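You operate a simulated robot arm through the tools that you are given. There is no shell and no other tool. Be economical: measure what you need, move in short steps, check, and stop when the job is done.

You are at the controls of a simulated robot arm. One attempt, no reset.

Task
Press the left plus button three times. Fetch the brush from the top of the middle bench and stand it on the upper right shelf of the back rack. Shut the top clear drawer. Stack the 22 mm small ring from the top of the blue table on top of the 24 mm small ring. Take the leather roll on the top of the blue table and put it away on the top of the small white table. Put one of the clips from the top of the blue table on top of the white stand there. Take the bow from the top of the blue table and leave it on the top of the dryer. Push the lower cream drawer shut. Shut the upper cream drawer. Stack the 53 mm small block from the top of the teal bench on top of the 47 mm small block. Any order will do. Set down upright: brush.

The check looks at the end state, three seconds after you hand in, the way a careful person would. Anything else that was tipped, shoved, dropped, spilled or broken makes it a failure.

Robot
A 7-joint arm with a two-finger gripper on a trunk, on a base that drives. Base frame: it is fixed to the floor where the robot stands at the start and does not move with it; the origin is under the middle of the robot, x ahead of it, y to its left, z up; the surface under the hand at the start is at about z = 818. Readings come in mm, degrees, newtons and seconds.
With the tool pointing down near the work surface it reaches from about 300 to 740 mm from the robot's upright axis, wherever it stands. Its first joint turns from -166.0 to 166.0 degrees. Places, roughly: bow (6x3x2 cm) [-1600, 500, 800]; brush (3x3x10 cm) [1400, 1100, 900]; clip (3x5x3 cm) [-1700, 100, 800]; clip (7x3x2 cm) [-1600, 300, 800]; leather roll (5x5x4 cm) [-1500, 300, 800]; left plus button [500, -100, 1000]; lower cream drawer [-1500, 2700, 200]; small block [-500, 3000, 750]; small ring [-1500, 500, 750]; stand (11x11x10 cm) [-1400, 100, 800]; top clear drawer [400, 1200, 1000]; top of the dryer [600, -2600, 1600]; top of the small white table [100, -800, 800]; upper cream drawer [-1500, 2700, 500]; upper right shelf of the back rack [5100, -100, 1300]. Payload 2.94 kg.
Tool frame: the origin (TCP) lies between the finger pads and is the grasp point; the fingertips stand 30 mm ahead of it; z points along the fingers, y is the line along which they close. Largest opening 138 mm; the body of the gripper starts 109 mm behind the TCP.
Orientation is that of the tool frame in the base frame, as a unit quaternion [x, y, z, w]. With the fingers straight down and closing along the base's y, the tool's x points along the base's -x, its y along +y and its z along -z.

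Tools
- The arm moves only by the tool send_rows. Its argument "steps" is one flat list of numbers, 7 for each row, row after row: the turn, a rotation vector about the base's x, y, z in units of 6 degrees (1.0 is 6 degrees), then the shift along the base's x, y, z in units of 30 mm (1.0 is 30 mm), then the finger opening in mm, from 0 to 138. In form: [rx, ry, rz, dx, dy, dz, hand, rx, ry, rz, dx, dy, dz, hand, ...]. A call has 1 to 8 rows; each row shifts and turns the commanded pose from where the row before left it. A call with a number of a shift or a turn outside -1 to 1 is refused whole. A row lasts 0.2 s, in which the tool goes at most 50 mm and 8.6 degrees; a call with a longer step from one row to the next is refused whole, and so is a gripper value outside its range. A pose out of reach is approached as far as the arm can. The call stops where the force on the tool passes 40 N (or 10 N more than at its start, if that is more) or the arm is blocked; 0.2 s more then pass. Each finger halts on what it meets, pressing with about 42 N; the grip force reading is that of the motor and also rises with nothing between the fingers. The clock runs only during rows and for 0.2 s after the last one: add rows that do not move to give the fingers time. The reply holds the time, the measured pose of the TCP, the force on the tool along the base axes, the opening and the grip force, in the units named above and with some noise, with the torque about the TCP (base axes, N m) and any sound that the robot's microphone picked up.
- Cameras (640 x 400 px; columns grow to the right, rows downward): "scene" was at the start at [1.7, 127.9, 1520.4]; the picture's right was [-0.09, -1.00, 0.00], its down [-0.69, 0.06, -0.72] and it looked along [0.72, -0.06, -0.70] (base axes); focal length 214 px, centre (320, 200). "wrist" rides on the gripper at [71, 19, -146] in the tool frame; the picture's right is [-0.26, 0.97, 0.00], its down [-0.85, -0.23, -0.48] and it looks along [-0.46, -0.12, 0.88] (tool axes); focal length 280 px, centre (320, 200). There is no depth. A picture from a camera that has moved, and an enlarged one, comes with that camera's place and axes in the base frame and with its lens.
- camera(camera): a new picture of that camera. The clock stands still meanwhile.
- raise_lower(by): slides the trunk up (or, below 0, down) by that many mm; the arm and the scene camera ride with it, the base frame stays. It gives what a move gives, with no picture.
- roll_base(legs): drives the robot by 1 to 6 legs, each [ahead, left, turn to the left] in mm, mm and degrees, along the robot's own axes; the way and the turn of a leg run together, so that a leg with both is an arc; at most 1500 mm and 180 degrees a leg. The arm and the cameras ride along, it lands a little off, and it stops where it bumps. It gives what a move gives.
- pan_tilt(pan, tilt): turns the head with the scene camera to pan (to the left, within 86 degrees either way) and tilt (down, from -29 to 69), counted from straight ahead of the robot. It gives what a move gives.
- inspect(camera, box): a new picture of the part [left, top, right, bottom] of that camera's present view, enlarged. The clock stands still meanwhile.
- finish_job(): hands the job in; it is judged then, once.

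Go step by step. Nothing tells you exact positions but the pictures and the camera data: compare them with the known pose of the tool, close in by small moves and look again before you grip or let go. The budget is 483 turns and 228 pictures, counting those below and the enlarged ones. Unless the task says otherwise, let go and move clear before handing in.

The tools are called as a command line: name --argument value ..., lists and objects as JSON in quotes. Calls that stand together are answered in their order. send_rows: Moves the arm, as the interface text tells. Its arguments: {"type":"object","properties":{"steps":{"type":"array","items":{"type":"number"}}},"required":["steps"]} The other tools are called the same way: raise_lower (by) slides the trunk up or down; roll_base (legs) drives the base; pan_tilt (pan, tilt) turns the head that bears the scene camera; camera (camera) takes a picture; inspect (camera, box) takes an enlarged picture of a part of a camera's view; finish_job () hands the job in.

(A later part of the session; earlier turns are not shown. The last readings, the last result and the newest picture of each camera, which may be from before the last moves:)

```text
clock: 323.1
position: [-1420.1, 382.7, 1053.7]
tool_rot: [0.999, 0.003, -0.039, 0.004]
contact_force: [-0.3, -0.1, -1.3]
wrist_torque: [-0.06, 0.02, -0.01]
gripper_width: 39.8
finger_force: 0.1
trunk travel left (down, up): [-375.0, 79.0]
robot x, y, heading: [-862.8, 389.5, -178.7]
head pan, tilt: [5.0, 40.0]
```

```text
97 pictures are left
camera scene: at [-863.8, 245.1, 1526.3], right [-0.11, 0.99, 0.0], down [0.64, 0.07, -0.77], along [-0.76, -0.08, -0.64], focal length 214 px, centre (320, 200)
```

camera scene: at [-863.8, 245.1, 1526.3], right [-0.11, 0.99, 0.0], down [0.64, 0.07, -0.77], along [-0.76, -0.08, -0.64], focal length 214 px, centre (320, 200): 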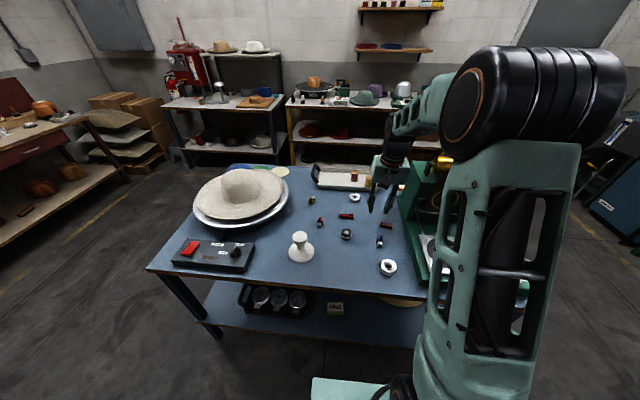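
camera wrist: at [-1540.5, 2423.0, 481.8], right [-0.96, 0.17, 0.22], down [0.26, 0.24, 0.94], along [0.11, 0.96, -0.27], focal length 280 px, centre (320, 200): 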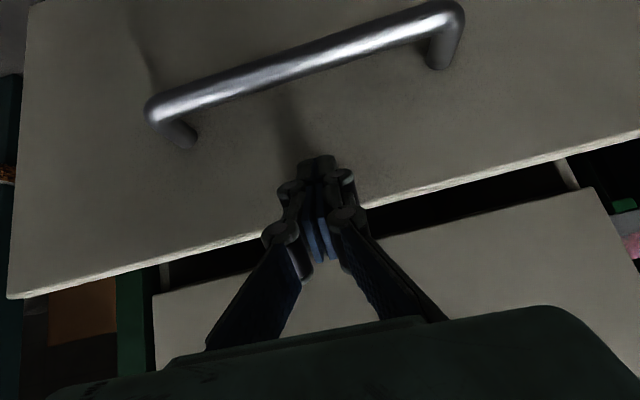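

Now I see the blue table clearly. Zooming on the small items.

inspect --camera "scene" --box '[280, 160, 420, 290]'

camera --camera "wrist"

inspect --camera "scene" --box '[300, 180, 400, 250]'

```text
3.08 times, centred on (350, 225) of scene
camera zoom: at [-863.8, 245.1, 1526.3], right [-0.11, 0.99, 0.0], down [0.64, 0.07, -0.77], along [-0.76, -0.08, -0.64], focal length 660 px, centre (228, 123)
```

zoom: 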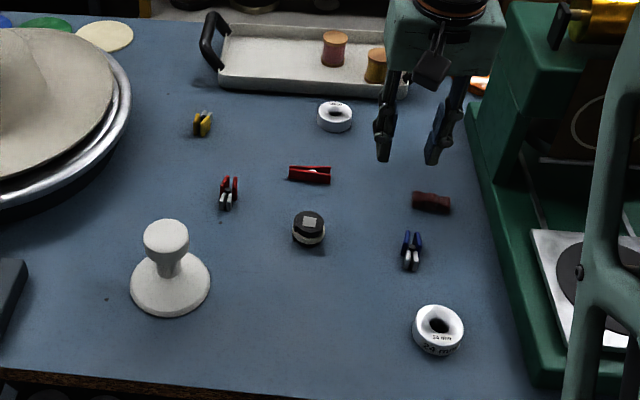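

```text
95 pictures are left
camera wrist: at [-1338.2, 365.4, 1192.9], right [-0.25, -0.97, 0.03], down [-0.81, 0.23, 0.54], along [-0.53, 0.11, -0.84], focal length 280 px, centre (320, 200)
```

wrist: 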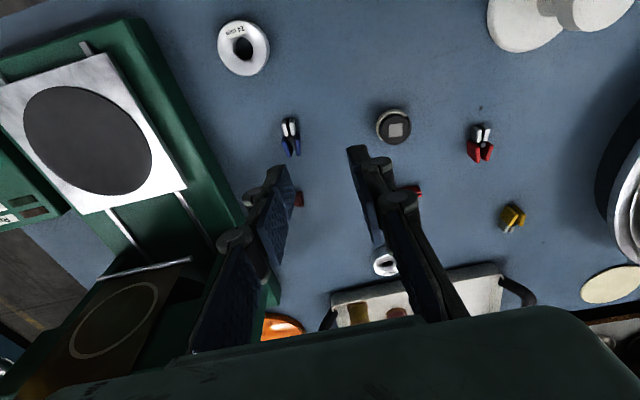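

```text
5.71 times, centred on (350, 215) of scene
camera zoom: at [-863.8, 245.1, 1526.3], right [-0.11, 0.99, 0.0], down [0.64, 0.07, -0.77], along [-0.76, -0.08, -0.64], focal length 1226 px, centre (149, 114)
```

zoom: 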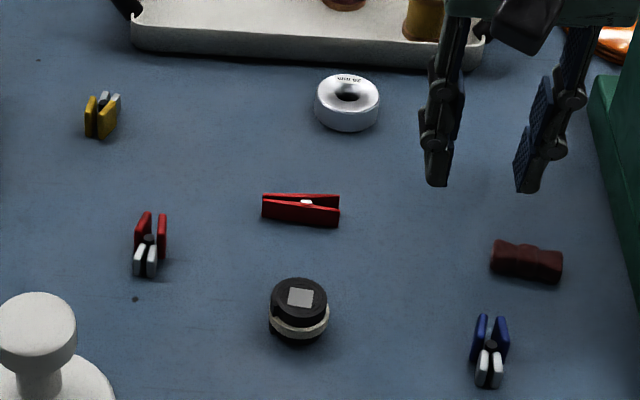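

inspect --camera "scene" --box '[343, 187, 375, 207]'

inspect --camera "scene" --box '[368, 250, 410, 280]'

inspect --camera "wrist" --box '[190, 0, 430, 150]'

```text
16.00 times, centred on (359, 197) of scene
camera zoom: at [-863.8, 245.1, 1526.3], right [-0.11, 0.99, 0.0], down [0.64, 0.07, -0.77], along [-0.76, -0.08, -0.64], focal length 3432 px, centre (-304, 248)
```

zoom: 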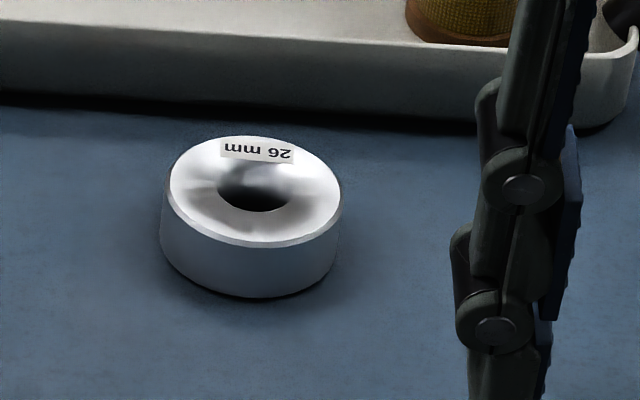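

```text
13.33 times, centred on (389, 265) of scene
camera zoom: at [-863.8, 245.1, 1526.3], right [-0.11, 0.99, 0.0], down [0.64, 0.07, -0.77], along [-0.76, -0.08, -0.64], focal length 2860 px, centre (-600, -667)
```

zoom: 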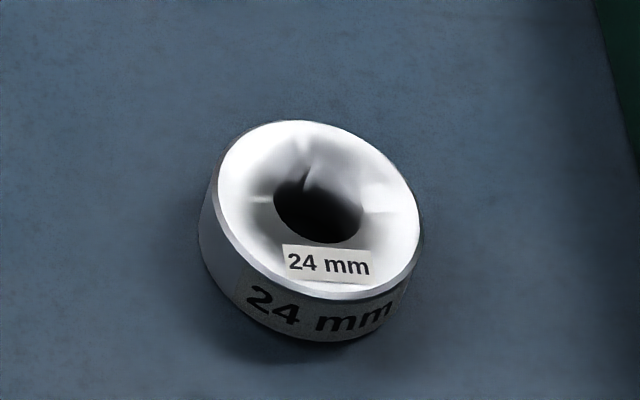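

```text
2.67 times, centred on (310, 75) of wrist
camera zoom: at [-1338.2, 365.4, 1192.9], right [-0.25, -0.97, 0.03], down [-0.81, 0.23, 0.54], along [-0.53, 0.11, -0.84], focal length 748 px, centre (347, 533)
```

zoom: 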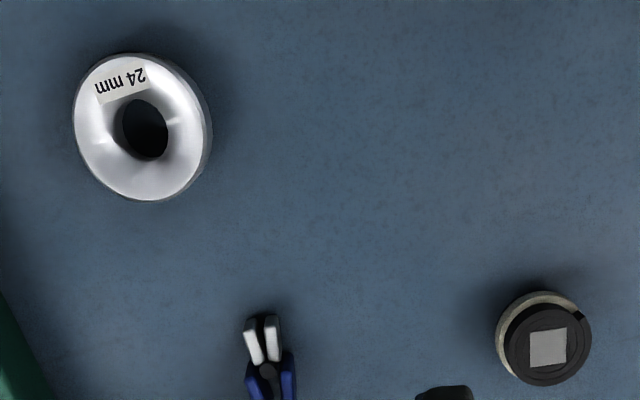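

The 24 mm and a 26 mm ring are here, but the 22 mm one must be elsewhere on the table. I look to the right side.

pan_tilt --pan -45 --tilt 40

camera --camera "scene"

```text
clock: 324.3
position: [-1421.1, 384.8, 1054.6]
tool_rot: [0.999, 0.004, -0.041, 0.004]
contact_force: [-0.4, -0.1, -0.1]
wrist_torque: [-0.02, -0.01, -0.02]
gripper_width: 40.0
finger_force: 0.1
trunk travel left (down, up): [-375.0, 79.0]
robot x, y, heading: [-865.1, 388.8, -178.7]
head pan, tilt: [-45.0, 40.0]
```

```text
90 pictures are left
camera scene: at [-840.8, 313.0, 1526.3], right [0.69, 0.72, 0.0], down [0.47, -0.44, -0.77], along [-0.55, 0.53, -0.64], focal length 214 px, centre (320, 200)
```

scene: 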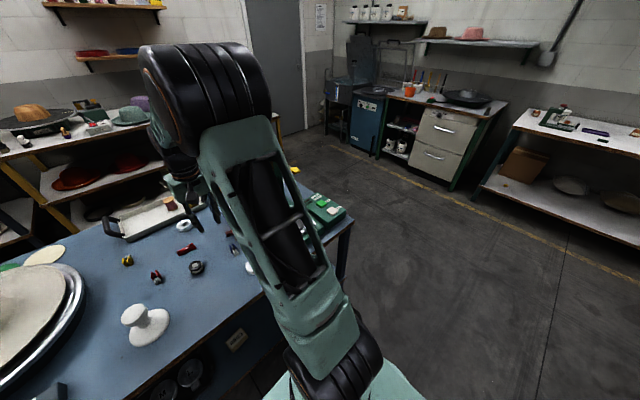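

The 22 mm ring may be beyond the green machine near the table's end. I move the hand up and over there to look with the wrist camera.

send_rows --steps '[0, 0, 0, 0, 0.7, 1, 40, 0, 0, 0, 0, 0.7, 1, 40, 0, 0, 0, 0, 1, 1, 40, 0, 0, 0, 0, 1, 0.6, 40, 0, 0, 0, 0, 1, 0.3, 40, 0, 0, 0, 0, 1, 0, 40, 0, 0, 0, 0, 1, 0, 40, 0, 0, 0, 0, 1, 0, 40]'

camera --camera "wrist"

```text
clock: 326.1
position: [-1418.8, 603.0, 1171.3]
tool_rot: [0.999, 0.005, -0.04, 0.005]
contact_force: [-0.8, 0.0, -0.5]
wrist_torque: [-0.02, -0.01, 0.01]
gripper_width: 40.1
finger_force: 0.1
trunk travel left (down, up): [-375.0, 79.0]
robot x, y, heading: [-865.2, 386.7, -178.6]
head pan, tilt: [-45.0, 40.0]
```

```text
89 pictures are left
camera wrist: at [-1335.8, 585.9, 1310.2], right [-0.25, -0.97, 0.03], down [-0.81, 0.23, 0.54], along [-0.53, 0.11, -0.84], focal length 280 px, centre (320, 200)
```

wrist: 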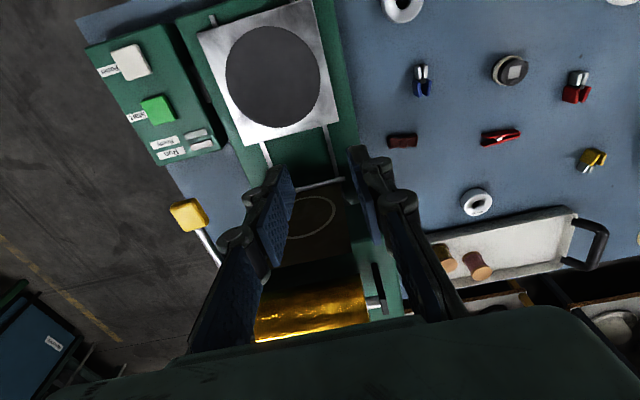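

inspect --camera "wrist" --box '[455, 182, 503, 222]'

inspect --camera "wrist" --box '[340, 0, 640, 190]'

```text
10.00 times, centred on (479, 202) of wrist
camera zoom: at [-1335.8, 585.9, 1310.2], right [-0.25, -0.97, 0.03], down [-0.81, 0.23, 0.54], along [-0.53, 0.11, -0.84], focal length 2804 px, centre (-1270, 180)
```

zoom: 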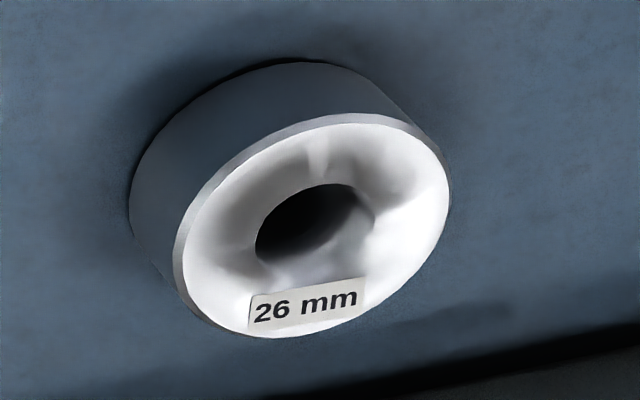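

```text
2.11 times, centred on (490, 95) of wrist
camera zoom: at [-1335.8, 585.9, 1310.2], right [-0.25, -0.97, 0.03], down [-0.81, 0.23, 0.54], along [-0.53, 0.11, -0.84], focal length 590 px, centre (-38, 421)
```

zoom: 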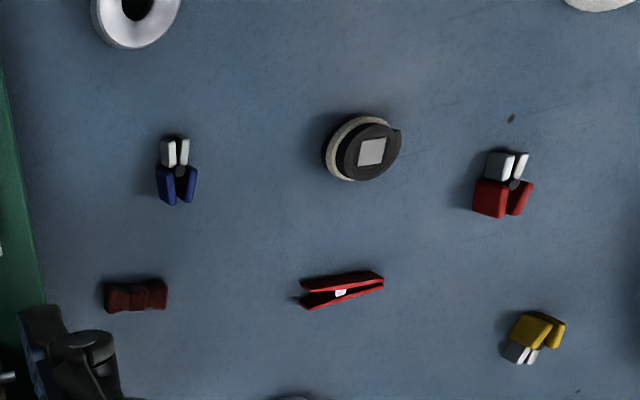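

26 mm confirmed. I look at the far left part of the table for the 22 mm ring.

pan_tilt --pan 40 --tilt 40

camera --camera "scene"

send_rows --steps '[0, 0, 0, 0.3, 1, 0.3, 40, 0, 0, 0, 0.3, 1, 0.3, 40, 0, 0, 0, 0.3, 1, 0.3, 40, 0, 0, 0, 0, 1, 0.3, 40]'

camera --camera "wrist"

```text
clock: 327.7
position: [-1419.6, 602.0, 1169.5]
tool_rot: [0.999, 0.004, -0.04, 0.004]
contact_force: [0.1, -0.4, 0.1]
wrist_torque: [0.03, 0.03, 0.02]
gripper_width: 39.8
finger_force: 0.1
trunk travel left (down, up): [-375.0, 79.0]
robot x, y, heading: [-862.6, 386.7, -178.7]
head pan, tilt: [40.0, 40.0]
```

```text
86 pictures are left
camera scene: at [-843.2, 198.3, 1526.3], right [-0.66, 0.75, 0.0], down [0.48, 0.42, -0.77], along [-0.58, -0.51, -0.64], focal length 214 px, centre (320, 200)
```

scene: 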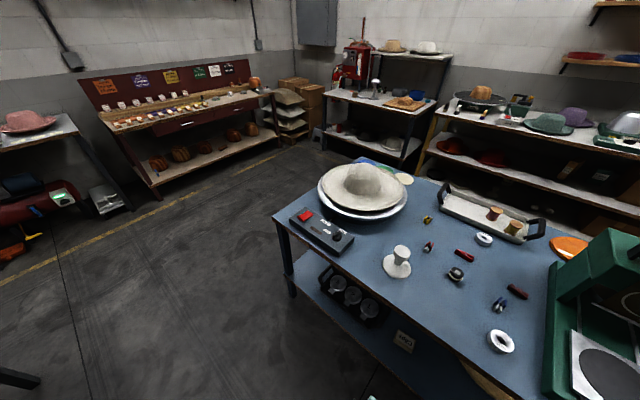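

```text
clock: 328.7
position: [-1393.4, 728.2, 1206.2]
tool_rot: [0.999, 0.003, -0.041, 0.004]
contact_force: [0.5, 0.0, 1.0]
wrist_torque: [-0.04, 0.01, 0.01]
gripper_width: 40.0
finger_force: 0.1
trunk travel left (down, up): [-375.0, 79.0]
robot x, y, heading: [-860.2, 386.0, -178.7]
head pan, tilt: [40.0, 40.0]
```

```text
85 pictures are left
camera wrist: at [-1310.9, 709.0, 1344.6], right [-0.25, -0.97, 0.03], down [-0.81, 0.23, 0.54], along [-0.53, 0.11, -0.84], focal length 280 px, centre (320, 200)
```

wrist: 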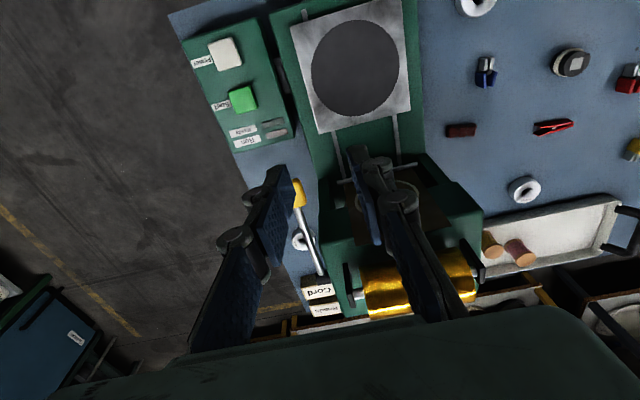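

A ring is visible at about [−1760,860], near the lever. Zooming.

inspect --camera "wrist" --box '[260, 170, 360, 320]'

```text
2.67 times, centred on (310, 245) of wrist
camera zoom: at [-1310.9, 709.0, 1344.6], right [-0.25, -0.97, 0.03], down [-0.81, 0.23, 0.54], along [-0.53, 0.11, -0.84], focal length 748 px, centre (347, 80)
```

zoom: 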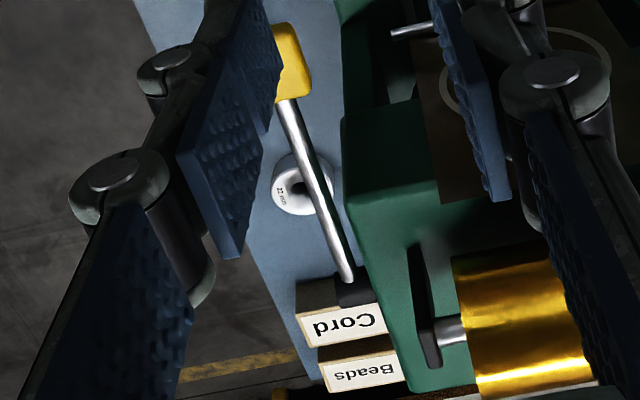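

Found: the 22 mm ring lies near the table's north end at ≈[−1735,855], beside the machine's lever. First I do the clip: red small clip ≈[−1541,174], stand knob ≈[−1381,117,910]. I strafe left a little and bring the hand there.

roll_base --legs '[[0, 170, -1.3]]'

send_rows --steps '[0, -0.76, 0, -0.3, -1, -0.5, 60, 0, 0, 0, -0.3, -1, -0.5, 60, 0, 0, 0, -0.3, -1, -0.5, 60, 0, 0, 0, -0.3, -1, -0.5, 60, 0, 0, 0, -0.5, -1, -0.5, 60, 0, 0, 0, -0.5, -1, -0.5, 60, 0, 0, 0, -0.6, -1, -0.5, 60, 0, 0, 0, -0.6, -1, -0.5, 60]'

```text
clock: 330.8
position: [-1383.2, 572.9, 1204.1]
tool_rot: [0.999, -0.008, -0.04, 0.003]
contact_force: [0.3, -0.9, -0.8]
wrist_torque: [-0.04, -0.02, 0.0]
gripper_width: 39.9
finger_force: 0.1
trunk travel left (down, up): [-375.0, 79.0]
robot x, y, heading: [-859.4, 221.6, 180.1]
head pan, tilt: [40.0, 40.0]
```

```text
clock: 332.6
position: [-1487.4, 330.5, 1084.6]
tool_rot: [1.0, -0.008, 0.001, 0.003]
contact_force: [0.4, 0.3, -0.2]
wrist_torque: [0.0, -0.03, -0.01]
gripper_width: 59.9
finger_force: 0.1
trunk travel left (down, up): [-375.0, 79.0]
robot x, y, heading: [-860.7, 220.5, 179.9]
head pan, tilt: [40.0, 40.0]
```

send_rows --steps '[0, 0, 0, -0.3, -0.9, -0.6, 60, 0, 0, 0, -0.3, -0.9, -0.6, 60, 0, 0, 0, -0.3, -0.9, -0.7, 60, 0, 0, 0, -0.3, -0.9, -0.7, 60, 0, 0, 0, -0.3, -0.9, -0.7, 60, 0, 0, 0, -0.3, -0.7, -0.7, 60]'

camera --camera "wrist"

```text
clock: 334.0
position: [-1540.5, 176.2, 964.7]
tool_rot: [1.0, -0.008, 0.0, 0.003]
contact_force: [-0.2, 0.3, 1.1]
wrist_torque: [0.01, 0.0, 0.01]
gripper_width: 59.9
finger_force: 0.1
trunk travel left (down, up): [-375.0, 79.0]
robot x, y, heading: [-858.8, 221.0, 180.2]
head pan, tilt: [40.0, 40.0]
```

```text
83 pictures are left
camera wrist: at [-1468.9, 156.0, 1110.6], right [-0.28, -0.96, 0.01], down [-0.84, 0.25, 0.48], along [-0.46, 0.13, -0.88], focal length 280 px, centre (320, 200)
```

wrist: 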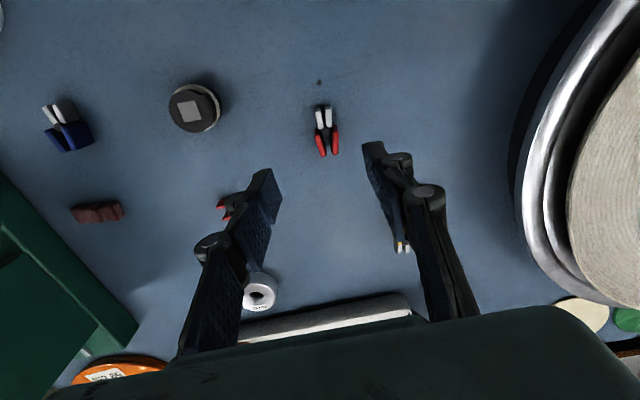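

Red clip at [−1544,170], long axis along x. Descending with fingers open 60 mm.

send_rows --steps '[0, 0, 0, -0.1, -0.2, -1, 60, 0, 0, 0, 0, 0, -1, 60, 0, 0, 0, 0, 0, -1, 60, 0, 0, 0, 0, 0, -0.6, 60, 0, 0, 0, 0, 0, 0, 60]'

inspect --camera "wrist" --box '[200, 80, 440, 230]'

```text
clock: 335.2
position: [-1542.6, 170.3, 855.1]
tool_rot: [1.0, -0.008, 0.0, 0.002]
contact_force: [0.0, -0.4, -0.1]
wrist_torque: [-0.02, -0.02, 0.01]
gripper_width: 60.2
finger_force: 0.0
trunk travel left (down, up): [-375.0, 79.0]
robot x, y, heading: [-860.2, 223.1, 179.8]
head pan, tilt: [40.0, 40.0]
```

```text
2.67 times, centred on (320, 155) of wrist
camera zoom: at [-1471.7, 149.6, 1001.5], right [-0.28, -0.96, 0.01], down [-0.84, 0.25, 0.47], along [-0.46, 0.13, -0.88], focal length 748 px, centre (320, 320)
```

zoom: 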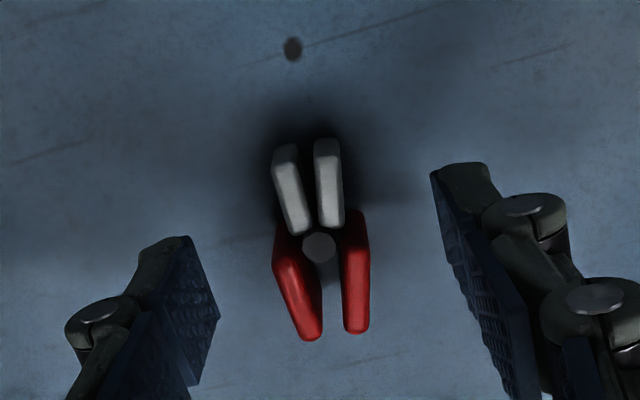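

send_rows --steps '[0, 0, 0, -0.15, 0, -0.3, 60, 0, 0, 0, 0, 0, 0, 40, 0, 0, 0, 0, 0, 0, 25, 0, 0, 0, 0, 0, 0, 10, 0, 0, 0, 0, 0, 0, 10]'

inspect --camera "wrist" --box '[200, 80, 440, 230]'

```text
clock: 336.4
position: [-1547.7, 171.5, 848.6]
tool_rot: [1.0, -0.008, 0.001, 0.002]
contact_force: [-0.5, 0.2, -0.7]
wrist_torque: [-0.04, 0.01, -0.04]
gripper_width: 22.8
finger_force: 41.7
trunk travel left (down, up): [-375.0, 79.0]
robot x, y, heading: [-859.4, 221.5, 179.7]
head pan, tilt: [40.0, 40.0]
```

```text
2.67 times, centred on (320, 155) of wrist
camera zoom: at [-1476.4, 150.8, 993.7], right [-0.28, -0.96, 0.01], down [-0.84, 0.25, 0.47], along [-0.46, 0.13, -0.88], focal length 748 px, centre (320, 320)
```

zoom: 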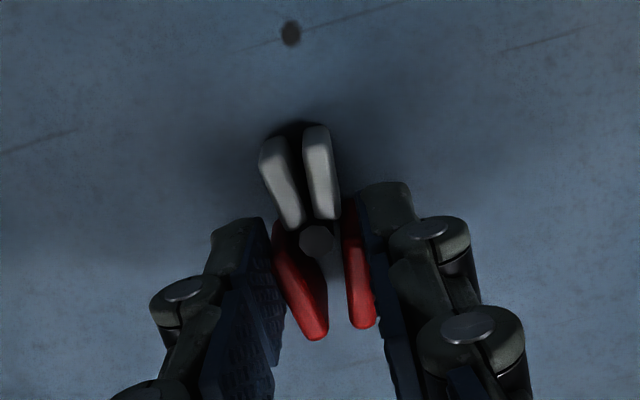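

Gripped (22.8 mm). Lift and carry toward the stand.

send_rows --steps '[0, 0, 0, 0, 0, 0.5, 10, 0, 0, 0, 0, 0, 1, 10, 0, 0, 0, 0, 0, 1, 10, 0, 0, 0, 0, 0, 1, 10, 0, 0, 0, 0, 0, 1, 10, 0, 0, 0, 0.5, -0.2, 0.7, 10, 0, 0, 0, 0.8, -0.3, 0, 10, 0, 0, 0, 0.8, -0.3, 0, 10]'

send_rows --steps '[0, 0, 0, 0.8, -0.3, 0, 10, 0, 0, 0, 0.8, -0.3, 0, 10, 0, 0, 0, 0.5, -0.3, 0, 10]'

camera --camera "wrist"

camera --camera "scene"

```text
clock: 338.2
position: [-1484.5, 145.0, 1006.1]
tool_rot: [1.0, -0.008, -0.001, 0.003]
contact_force: [0.5, -1.1, -0.6]
wrist_torque: [0.0, 0.04, -0.02]
gripper_width: 22.9
finger_force: 41.9
trunk travel left (down, up): [-375.0, 79.0]
robot x, y, heading: [-862.6, 219.9, 180.1]
head pan, tilt: [40.0, 40.0]
```

```text
clock: 339.0
position: [-1422.8, 119.7, 1005.8]
tool_rot: [1.0, -0.007, -0.001, 0.002]
contact_force: [-1.2, -0.2, -0.1]
wrist_torque: [-0.01, 0.01, 0.05]
gripper_width: 22.8
finger_force: 42.0
trunk travel left (down, up): [-375.0, 79.0]
robot x, y, heading: [-859.0, 223.0, 180.1]
head pan, tilt: [40.0, 40.0]
```

```text
80 pictures are left
camera wrist: at [-1351.7, 99.0, 1150.9], right [-0.28, -0.96, 0.01], down [-0.84, 0.25, 0.48], along [-0.46, 0.13, -0.88], focal length 280 px, centre (320, 200)
```

wrist: 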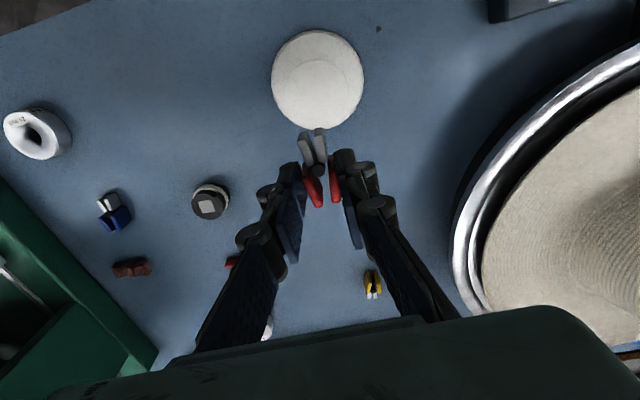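

```text
79 pictures are left
camera scene: at [-845.6, 32.6, 1526.3], right [-0.64, 0.77, 0.0], down [0.49, 0.41, -0.77], along [-0.59, -0.49, -0.64], focal length 214 px, centre (320, 200)
```

scene: 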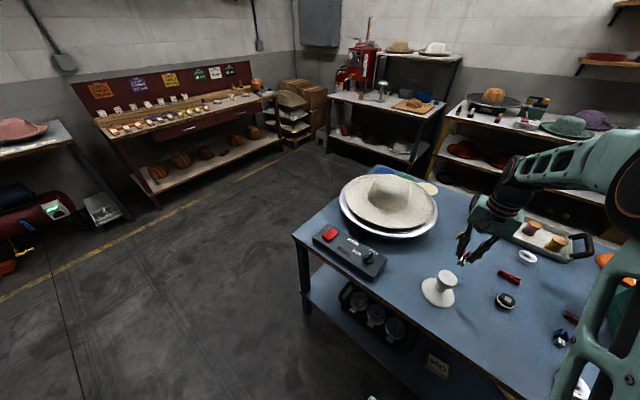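

inspect --camera "wrist" --box '[240, 15, 400, 140]'

inspect --camera "scene" --box '[400, 220, 500, 320]'

```text
3.20 times, centred on (320, 78) of wrist
camera zoom: at [-1351.7, 99.0, 1150.9], right [-0.28, -0.96, 0.01], down [-0.84, 0.25, 0.48], along [-0.46, 0.13, -0.88], focal length 897 px, centre (320, 592)
```

zoom: 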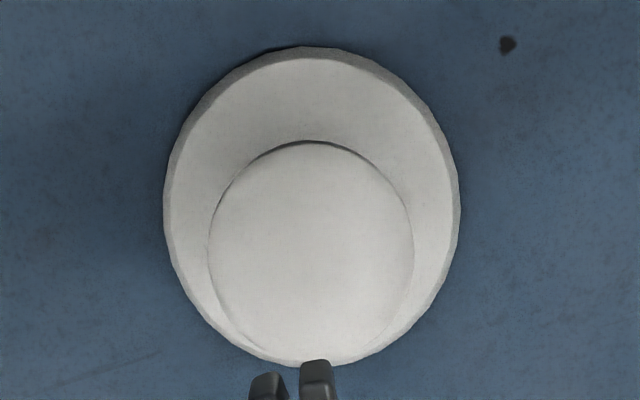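

```text
4.00 times, centred on (450, 270) of scene
camera zoom: at [-845.6, 32.6, 1526.3], right [-0.64, 0.77, 0.0], down [0.49, 0.41, -0.77], along [-0.59, -0.49, -0.64], focal length 858 px, centre (-200, -80)
```

zoom: 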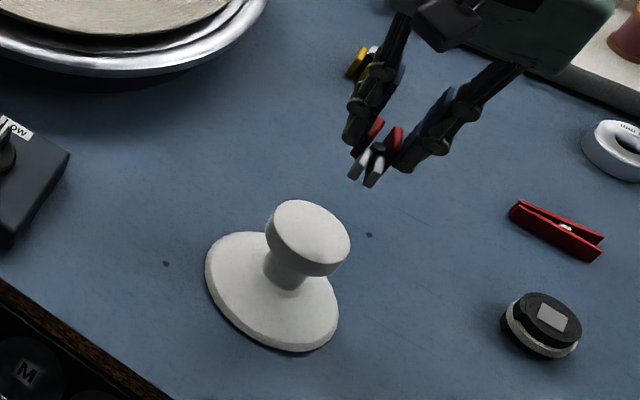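

Knob top centre is [−1384,110,900], 54 mm wide. I position the clip's centre above it.

send_rows --steps '[0, 0, 0, 0.52, -0.15, 0, 10, 0, 0, 0, 0.52, -0.15, -0.4, 10, 0, 0, 0, 0, 0, -0.5, 10, 0, 0, 0, 0, 0, -0.6, 10, 0, 0, 0, 0, 0, 0, 10]'

inspect --camera "wrist" --box '[200, 60, 440, 210]'

inspect --camera "scene" --box '[400, 220, 500, 320]'

```text
clock: 340.2
position: [-1391.8, 111.2, 959.0]
tool_rot: [1.0, -0.007, 0.001, 0.003]
contact_force: [-0.1, -0.3, -0.3]
wrist_torque: [-0.01, 0.0, -0.03]
gripper_width: 23.0
finger_force: 41.8
trunk travel left (down, up): [-375.0, 79.0]
robot x, y, heading: [-856.1, 221.1, 179.9]
head pan, tilt: [40.0, 40.0]
```

```text
2.67 times, centred on (320, 135) of wrist
camera zoom: at [-1319.7, 90.6, 1104.5], right [-0.28, -0.96, 0.01], down [-0.84, 0.25, 0.48], along [-0.46, 0.13, -0.88], focal length 748 px, centre (320, 373)
```

zoom: 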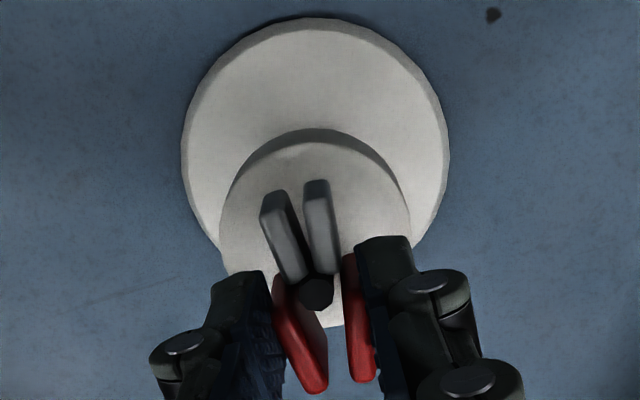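

```text
4.00 times, centred on (450, 270) of scene
camera zoom: at [-845.8, 32.7, 1526.3], right [-0.64, 0.77, 0.0], down [0.49, 0.41, -0.77], along [-0.59, -0.49, -0.64], focal length 858 px, centre (-200, -80)
```

zoom: 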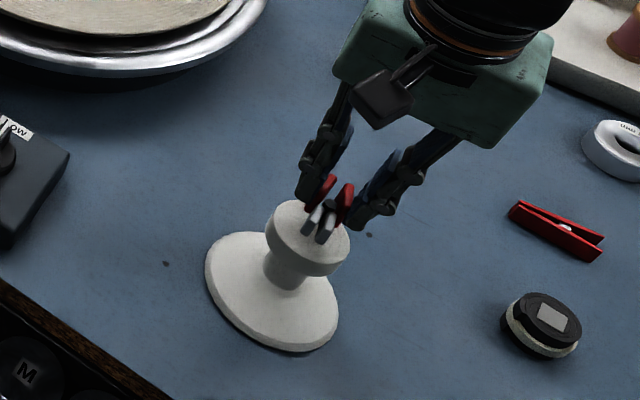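

Nearly centred; shift −3 mm in y and lower slowly to contact.

send_rows --steps '[0, 0, 0, 0, -0.1, -0.2, 10, 0, 0, 0, 0, 0, -0.2, 10, 0, 0, 0, 0, 0, -0.1, 10, 0, 0, 0, 0, 0, -0.1, 10]'

send_rows --steps '[0, 0, 0, 0, 0, -0.07, 10, 0, 0, 0, 0, 0, -0.07, 10]'

```text
clock: 341.2
position: [-1390.5, 109.5, 947.3]
tool_rot: [1.0, -0.007, -0.006, 0.004]
contact_force: [0.3, -1.9, 39.2]
wrist_torque: [0.0, -0.4, -0.04]
gripper_width: 22.8
finger_force: 42.2
trunk travel left (down, up): [-375.0, 79.0]
robot x, y, heading: [-861.5, 224.3, 180.1]
head pan, tilt: [40.0, 40.0]
```

```text
clock: 341.8
position: [-1391.2, 108.6, 940.8]
tool_rot: [1.0, -0.007, -0.006, 0.005]
contact_force: [-1.9, -1.5, 43.5]
wrist_torque: [0.02, 0.26, 0.02]
gripper_width: 22.6
finger_force: 41.9
trunk travel left (down, up): [-375.0, 79.0]
robot x, y, heading: [-862.3, 224.5, 180.1]
head pan, tilt: [40.0, 40.0]
```

Contact came earlier than expected; the clip may have slid in the grip. Relieve and look.

send_rows --steps '[0, 0, 0, 0, 0, 0.12, 10, 0, 0, 0, 0, 0, 0.06, 10]'

inspect --camera "wrist" --box '[200, 60, 440, 210]'

inspect --camera "scene" --box '[420, 240, 490, 300]'

```text
clock: 342.4
position: [-1389.2, 109.4, 941.9]
tool_rot: [1.0, -0.008, -0.001, 0.003]
contact_force: [-5.6, -0.9, 16.4]
wrist_torque: [-0.1, 0.61, 0.02]
gripper_width: 23.1
finger_force: 42.3
trunk travel left (down, up): [-375.0, 79.0]
robot x, y, heading: [-863.4, 222.3, 179.9]
head pan, tilt: [40.0, 40.0]
```

```text
2.67 times, centred on (320, 135) of wrist
camera zoom: at [-1317.8, 88.7, 1087.6], right [-0.28, -0.96, 0.01], down [-0.84, 0.25, 0.48], along [-0.46, 0.13, -0.88], focal length 748 px, centre (320, 373)
```

zoom: 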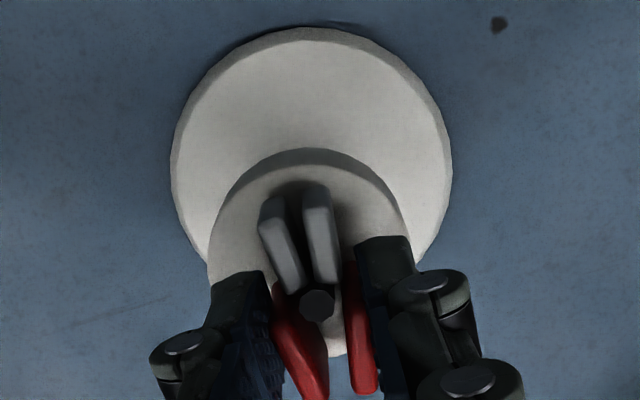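

```text
6.67 times, centred on (455, 270) of scene
camera zoom: at [-844.5, 32.9, 1526.0], right [-0.64, 0.77, 0.0], down [0.49, 0.41, -0.77], along [-0.59, -0.49, -0.64], focal length 1430 px, centre (-580, -267)
```

zoom: 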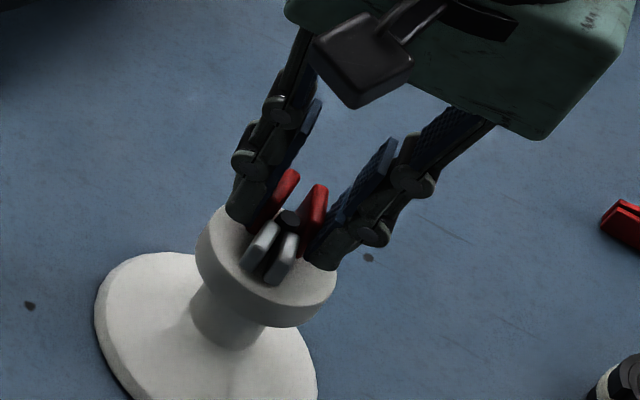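

The clip rests on the knob. Relieve the rest, then open slowly.

send_rows --steps '[0, 0, 0, 0, 0, 0.08, 10, 0, 0, 0, 0, 0, 0, 10]'

```text
clock: 343.0
position: [-1389.2, 108.5, 942.0]
tool_rot: [1.0, -0.008, 0.003, 0.002]
contact_force: [-0.2, -0.7, 0.1]
wrist_torque: [-0.01, -0.01, 0.0]
gripper_width: 23.2
finger_force: 42.1
trunk travel left (down, up): [-375.0, 79.0]
robot x, y, heading: [-861.2, 222.0, 180.1]
head pan, tilt: [40.0, 40.0]
```

send_rows --steps '[0, 0, 0, 0, 0, 0, 26, 0, 0, 0, 0, 0, 0, 30, 0, 0, 0, 0, 0, 0, 40, 0, 0, 0, 0, 0, 0, 55, 0, 0, 0, 0, 0, 0, 60]'

inspect --camera "wrist" --box '[200, 60, 440, 210]'

```text
clock: 344.2
position: [-1390.7, 108.5, 946.7]
tool_rot: [1.0, -0.007, 0.0, 0.003]
contact_force: [0.3, -0.2, 0.1]
wrist_torque: [-0.02, 0.01, 0.01]
gripper_width: 60.5
finger_force: 0.1
trunk travel left (down, up): [-375.0, 79.0]
robot x, y, heading: [-862.8, 225.3, 180.1]
head pan, tilt: [40.0, 40.0]
```

```text
2.67 times, centred on (320, 135) of wrist
camera zoom: at [-1318.7, 87.7, 1090.4], right [-0.28, -0.96, 0.01], down [-0.84, 0.25, 0.47], along [-0.46, 0.13, -0.88], focal length 748 px, centre (320, 373)
```

zoom: 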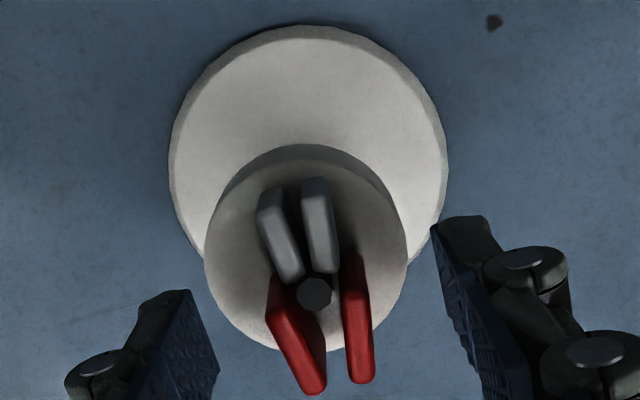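

The clip sits well on the knob. I rise and move over the leather roll at ≈[−1478,293].

send_rows --steps '[0, 0, 0, 0, 0, 0.6, 70, 0, 0, 0, 0, 0, 1, 80, 0, 0, 0, 0, 0, 1, 90, 0, 0, 0, -0.4, 0.9, 0, 90, 0, 0, 0, -0.5, 1, 0, 90, 0, 0, 0, -0.5, 1, 0, 90, 0, 0, 0, -0.5, 1, -0.3, 90, 0, 0, 0, -0.5, 1, -0.5, 90]'

send_rows --steps '[0, 0, 0, -0.5, 1, -0.7, 90, 0, 0, 0, 0, 0.3, -0.7, 90]'

camera --camera "wrist"

inspect --camera "scene" --box '[420, 240, 490, 300]'

```text
clock: 346.0
position: [-1461.8, 258.9, 998.9]
tool_rot: [1.0, -0.008, 0.001, 0.004]
contact_force: [0.4, 0.1, 1.6]
wrist_torque: [0.01, 0.0, -0.02]
gripper_width: 90.1
finger_force: 0.2
trunk travel left (down, up): [-375.0, 79.0]
robot x, y, heading: [-857.8, 221.0, 179.9]
head pan, tilt: [40.0, 40.0]
```

```text
clock: 346.6
position: [-1475.7, 293.4, 955.7]
tool_rot: [1.0, -0.007, 0.0, 0.004]
contact_force: [-0.4, 0.4, 0.1]
wrist_torque: [0.02, -0.03, 0.02]
gripper_width: 89.8
finger_force: 0.1
trunk travel left (down, up): [-375.0, 79.0]
robot x, y, heading: [-860.9, 222.1, 179.9]
head pan, tilt: [40.0, 40.0]
```

```text
71 pictures are left
camera wrist: at [-1405.8, 274.3, 1101.7], right [-0.28, -0.96, 0.01], down [-0.84, 0.25, 0.48], along [-0.46, 0.13, -0.88], focal length 280 px, centre (320, 200)
```

wrist: 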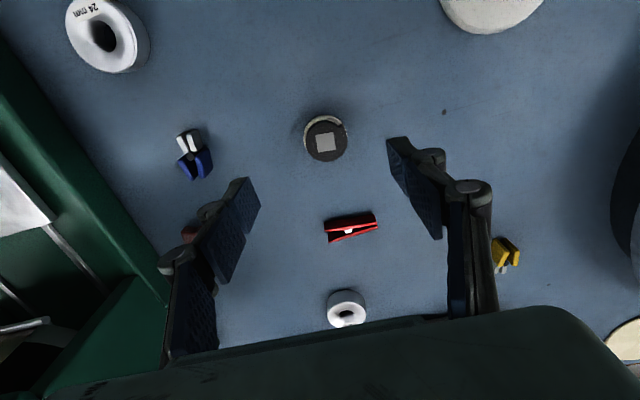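

```text
6.67 times, centred on (455, 270) of scene
camera zoom: at [-846.1, 32.9, 1526.4], right [-0.64, 0.77, 0.0], down [0.49, 0.41, -0.77], along [-0.59, -0.49, -0.64], focal length 1430 px, centre (-580, -267)
```

zoom: 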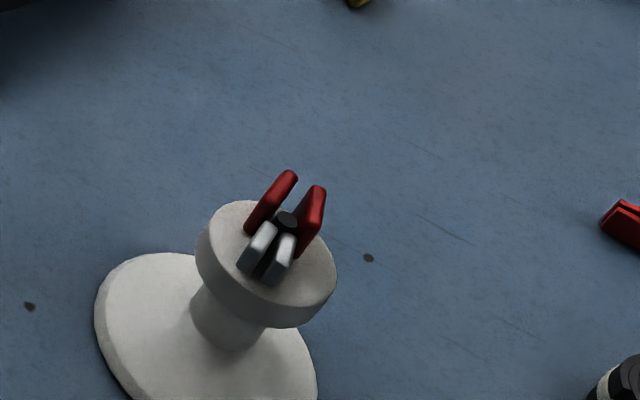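

The clip stands on the knob. The leather roll is at [−1477,288]; I descend and grip it.

send_rows --steps '[0, 0, 0, -0.05, -0.17, -1, 90, 0, 0, 0, 0, 0, -1, 90, 0, 0, 0, 0, 0, -1, 90, 0, 0, 0, 0, 0, -0.55, 90, 0, 0, 0, 0, 0, 0, 60, 0, 0, 0, 0, 0, 0, 45, 0, 0, 0, 0, 0, 0, 30, 0, 0, 0, 0, 0, 0, 30]'

inspect --camera "wrist" --box '[200, 80, 440, 230]'

```text
clock: 348.4
position: [-1478.5, 287.7, 848.2]
tool_rot: [1.0, -0.008, 0.0, 0.003]
contact_force: [-0.1, 0.7, -0.5]
wrist_torque: [0.05, 0.01, -0.01]
gripper_width: 41.9
finger_force: 42.1
trunk travel left (down, up): [-375.0, 79.0]
robot x, y, heading: [-858.2, 223.7, 179.8]
head pan, tilt: [40.0, 40.0]
```

```text
2.67 times, centred on (320, 155) of wrist
camera zoom: at [-1407.4, 267.9, 995.6], right [-0.28, -0.96, 0.01], down [-0.84, 0.25, 0.47], along [-0.46, 0.13, -0.88], focal length 748 px, centre (320, 320)
```

zoom: 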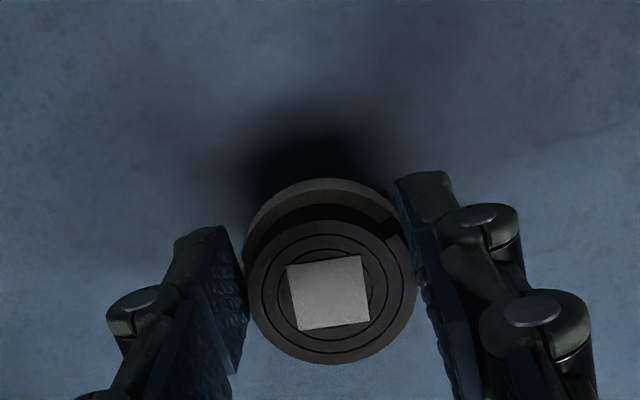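

Gripped (41.9 mm). Lift high and drive to the small white table on the west side.

send_rows --steps '[0, 0, 0, 0, 0, 0.5, 30, 0, 0, 0, 0, 0, 1, 30, 0, 0, 0, 0.3, 0, 1, 30, 0, 0, 0, 0.3, 0, 1, 30, 0, 0, 0, 0.5, 0, 1, 30, 0, 0, 0, 0.5, 0, 1, 30, 0, 0, 0, 0.5, 0, 1, 30, 0, 0, 0, 0.5, 0, 1, 30]'

send_rows --steps '[0, 0, 0, 0.3, 0, 1, 30, 0, 0, 0, 0, 0, 1, 30]'

roll_base --legs '[[-300, 0, 0], [0, 0, 90], [900, 0, 0], [0, 0, 90]]'

pan_tilt --pan 0 --tilt 40

camera --camera "scene"

```text
clock: 350.2
position: [-1401.8, 290.2, 1074.9]
tool_rot: [1.0, -0.007, 0.001, 0.003]
contact_force: [-0.2, 0.2, -1.2]
wrist_torque: [0.03, -0.01, 0.01]
gripper_width: 41.9
finger_force: 42.0
trunk travel left (down, up): [-375.0, 79.0]
robot x, y, heading: [-859.9, 221.4, 180.0]
head pan, tilt: [40.0, 40.0]
```

```text
clock: 350.8
position: [-1392.1, 291.1, 1132.9]
tool_rot: [1.0, -0.008, 0.0, 0.003]
contact_force: [0.5, 0.4, -0.4]
wrist_torque: [-0.02, -0.02, 0.02]
gripper_width: 42.2
finger_force: 42.2
trunk travel left (down, up): [-375.0, 79.0]
robot x, y, heading: [-856.2, 225.2, 180.1]
head pan, tilt: [40.0, 40.0]
```

```text
clock: 364.8
position: [-6.2, -762.8, 1134.1]
tool_rot: [0.02, 1.0, 0.003, -0.001]
contact_force: [-0.4, 0.4, -0.3]
wrist_torque: [-0.04, 0.02, -0.04]
gripper_width: 41.3
finger_force: 42.0
trunk travel left (down, up): [-375.0, 79.0]
robot x, y, heading: [-538.1, -685.5, -1.5]
head pan, tilt: [40.0, 40.0]
```

```text
clock: 365.9
position: [-5.1, -762.4, 1132.7]
tool_rot: [0.019, 1.0, 0.002, 0.0]
contact_force: [0.1, -0.3, -0.9]
wrist_torque: [-0.01, 0.02, 0.0]
gripper_width: 41.2
finger_force: 42.0
trunk travel left (down, up): [-375.0, 79.0]
robot x, y, heading: [-535.3, -683.2, -1.2]
head pan, tilt: [0.0, 40.0]
```

```text
68 pictures are left
camera scene: at [-529.0, -548.1, 1526.3], right [-0.02, -1.0, 0.0], down [-0.64, 0.01, -0.77], along [0.77, -0.02, -0.64], focal length 214 px, centre (320, 200)
```

scene: 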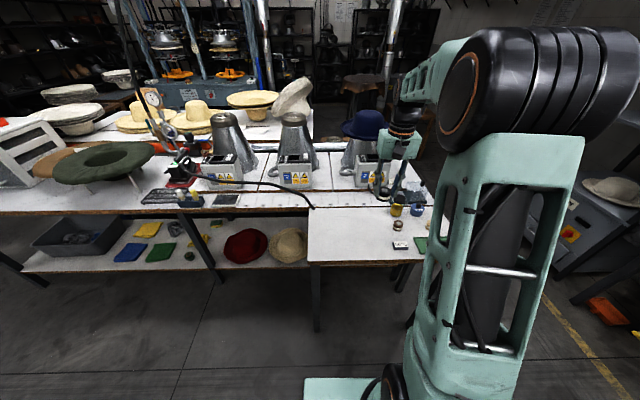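

The small white table's near-left part is free; target ≈[90,−680]. I move above it.

send_rows --steps '[0, 0, 0, 0.4, 0.36, -0.6, 30, 0, 0, 0, 0.4, 0.36, -0.8, 30, 0, 0, 0, 0.4, 0.36, -0.9, 30, 0, 0, 0, 0.4, 0.36, -0.9, 30, 0, 0, 0, 0.4, 0.36, -0.9, 30, 0, 0, 0, 0.4, 0.36, -0.9, 30, 0, 0, 0, 0.4, 0.36, -0.9, 30, 0, 0, 0, 0.4, 0.36, -0.9, 30]'

camera --camera "wrist"

inspect --camera "scene" --box '[290, 180, 450, 280]'

```text
clock: 367.7
position: [92.7, -677.1, 929.5]
tool_rot: [0.018, 1.0, 0.003, 0.0]
contact_force: [-0.1, 0.2, 0.4]
wrist_torque: [-0.01, -0.01, -0.03]
gripper_width: 40.8
finger_force: 42.0
trunk travel left (down, up): [-375.0, 79.0]
robot x, y, heading: [-533.6, -683.8, -1.3]
head pan, tilt: [0.0, 40.0]
```

```text
67 pictures are left
camera wrist: at [21.9, -656.8, 1075.2], right [0.3, 0.95, 0.01], down [0.84, -0.27, 0.48], along [0.46, -0.14, -0.88], focal length 280 px, centre (320, 200)
```

wrist: 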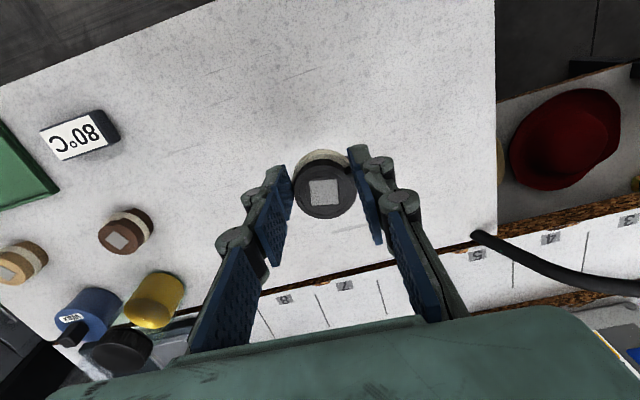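

```text
4.00 times, centred on (370, 230) of scene
camera zoom: at [-528.6, -548.0, 1526.3], right [-0.02, -1.0, 0.0], down [-0.64, 0.01, -0.77], along [0.77, -0.02, -0.64], focal length 858 px, centre (120, 80)
```

zoom: 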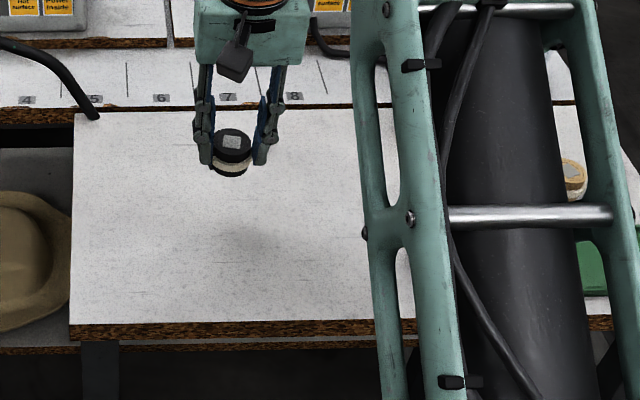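

Free spot below. Descend to contact.

send_rows --steps '[0, 0, 0, 0, 0, -0.9, 30, 0, 0, 0, 0, 0, -0.9, 30, 0, 0, 0, 0, 0, -0.1, 30, 0, 0, 0, 0, 0, -0.1, 30]'

send_rows --steps '[0, 0, 0, 0, 0, -0.1, 30, 0, 0, 0, 0, 0, -0.1, 30]'

```text
clock: 368.7
position: [90.7, -676.2, 867.6]
tool_rot: [0.019, 1.0, 0.003, 0.0]
contact_force: [0.7, -0.2, -0.5]
wrist_torque: [0.03, 0.02, 0.0]
gripper_width: 41.1
finger_force: 42.4
trunk travel left (down, up): [-375.0, 79.0]
robot x, y, heading: [-538.0, -686.4, -1.4]
head pan, tilt: [0.0, 40.0]
```

```text
clock: 369.3
position: [91.0, -676.8, 862.3]
tool_rot: [0.019, 1.0, 0.002, 0.0]
contact_force: [-0.2, -0.4, -0.6]
wrist_torque: [0.0, 0.0, -0.02]
gripper_width: 41.0
finger_force: 42.0
trunk travel left (down, up): [-375.0, 79.0]
robot x, y, heading: [-539.7, -681.5, -1.5]
head pan, tilt: [0.0, 40.0]
```

send_rows --steps '[0, 0, 0, 0, 0, -0.08, 30, 0, 0, 0, 0, 0, -0.08, 30]'

send_rows --steps '[0, 0, 0, 0, 0, -0.07, 30, 0, 0, 0, 0, 0, -0.07, 30]'

```text
clock: 369.9
position: [92.1, -676.6, 857.8]
tool_rot: [0.018, 1.0, 0.003, 0.0]
contact_force: [-0.2, 0.2, -0.3]
wrist_torque: [-0.02, -0.02, 0.0]
gripper_width: 41.1
finger_force: 42.1
trunk travel left (down, up): [-375.0, 79.0]
robot x, y, heading: [-532.9, -680.1, -1.5]
head pan, tilt: [0.0, 40.0]
```

```text
clock: 370.5
position: [91.5, -676.7, 853.0]
tool_rot: [0.019, 1.0, 0.002, 0.0]
contact_force: [-0.4, 0.2, -0.3]
wrist_torque: [0.04, -0.03, -0.01]
gripper_width: 41.0
finger_force: 41.8
trunk travel left (down, up): [-375.0, 79.0]
robot x, y, heading: [-537.3, -681.8, -1.4]
head pan, tilt: [0.0, 40.0]
```

send_rows --steps '[0, 0, 0, 0, 0, -0.07, 30, 0, 0, 0, 0, 0, -0.07, 30]'

inspect --camera "scene" --box '[320, 190, 370, 225]'

```text
clock: 371.1
position: [91.3, -676.7, 851.0]
tool_rot: [0.018, 1.0, 0.004, 0.001]
contact_force: [0.0, -0.3, 4.0]
wrist_torque: [-0.09, 0.0, 0.04]
gripper_width: 41.1
finger_force: 41.4
trunk travel left (down, up): [-375.0, 79.0]
robot x, y, heading: [-538.3, -688.1, -1.3]
head pan, tilt: [0.0, 40.0]
```

```text
11.43 times, centred on (345, 208) of scene
camera zoom: at [-529.6, -548.1, 1526.4], right [-0.02, -1.0, 0.0], down [-0.64, 0.01, -0.77], along [0.77, -0.02, -0.64], focal length 2451 px, centre (34, 114)
```

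zoom: 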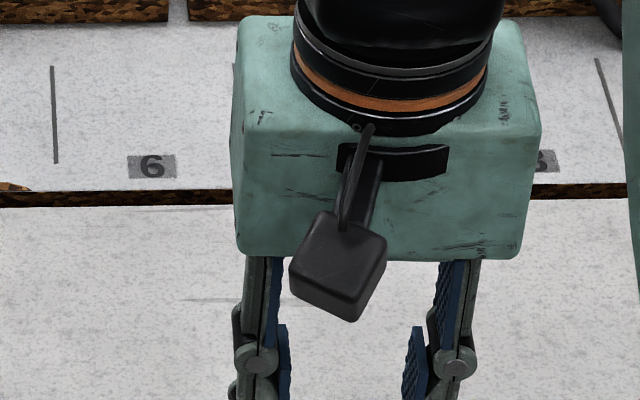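

Touching (4 N at z 851). Release and rise.

send_rows --steps '[0, 0, 0, 0, 0, 0.03, 30, 0, 0, 0, 0, 0, 0, 45, 0, 0, 0, 0, 0, 0, 55, 0, 0, 0, 0, 0, 0, 75, 0, 0, 0, 0, 0, 0, 90, 0, 0, 0, 0, 0, 0.5, 90, 0, 0, 0, 0, 0, 1, 90, 0, 0, 0, 0, 0, 1, 90]'

send_rows --steps '[0, 0, 0, -0.3, 0, 1, 60, 0, 0, 0, -0.3, 0, 1, 60, 0, 0, 0, -0.3, 0, 1, 60, 0, 0, 0, -0.3, 0, 1, 60, 0, 0, 0, -0.3, 0, 1, 60, 0, 0, 0, -0.3, 0, 1, 60, 0, 0, 0, -0.3, 0, 1, 60]'

camera --camera "wrist"

```text
clock: 372.9
position: [89.9, -676.0, 921.6]
tool_rot: [0.02, 1.0, 0.003, -0.001]
contact_force: [-0.5, 0.2, 0.3]
wrist_torque: [0.0, -0.01, -0.04]
gripper_width: 90.0
finger_force: 0.0
trunk travel left (down, up): [-375.0, 79.0]
robot x, y, heading: [-535.3, -682.1, -1.2]
head pan, tilt: [0.0, 40.0]
```

```text
clock: 374.5
position: [26.5, -677.2, 1133.0]
tool_rot: [0.02, 1.0, 0.002, 0.0]
contact_force: [-0.8, 0.5, 0.2]
wrist_torque: [-0.01, -0.01, -0.02]
gripper_width: 60.2
finger_force: 0.0
trunk travel left (down, up): [-375.0, 79.0]
robot x, y, heading: [-538.5, -684.5, -1.2]
head pan, tilt: [0.0, 40.0]
```

```text
64 pictures are left
camera wrist: at [-43.7, -657.7, 1279.5], right [0.3, 0.95, 0.01], down [0.84, -0.27, 0.48], along [0.46, -0.14, -0.88], focal length 280 px, centre (320, 200)
```

wrist: 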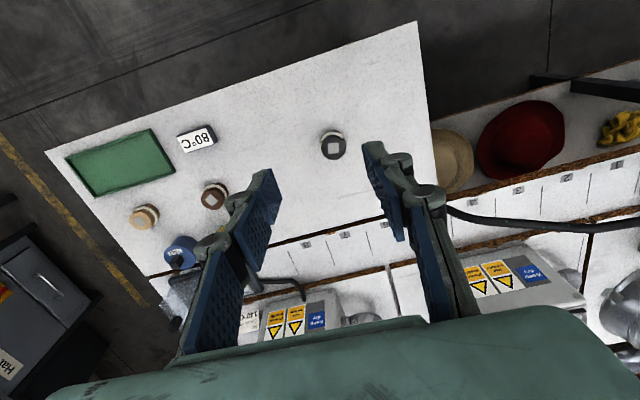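

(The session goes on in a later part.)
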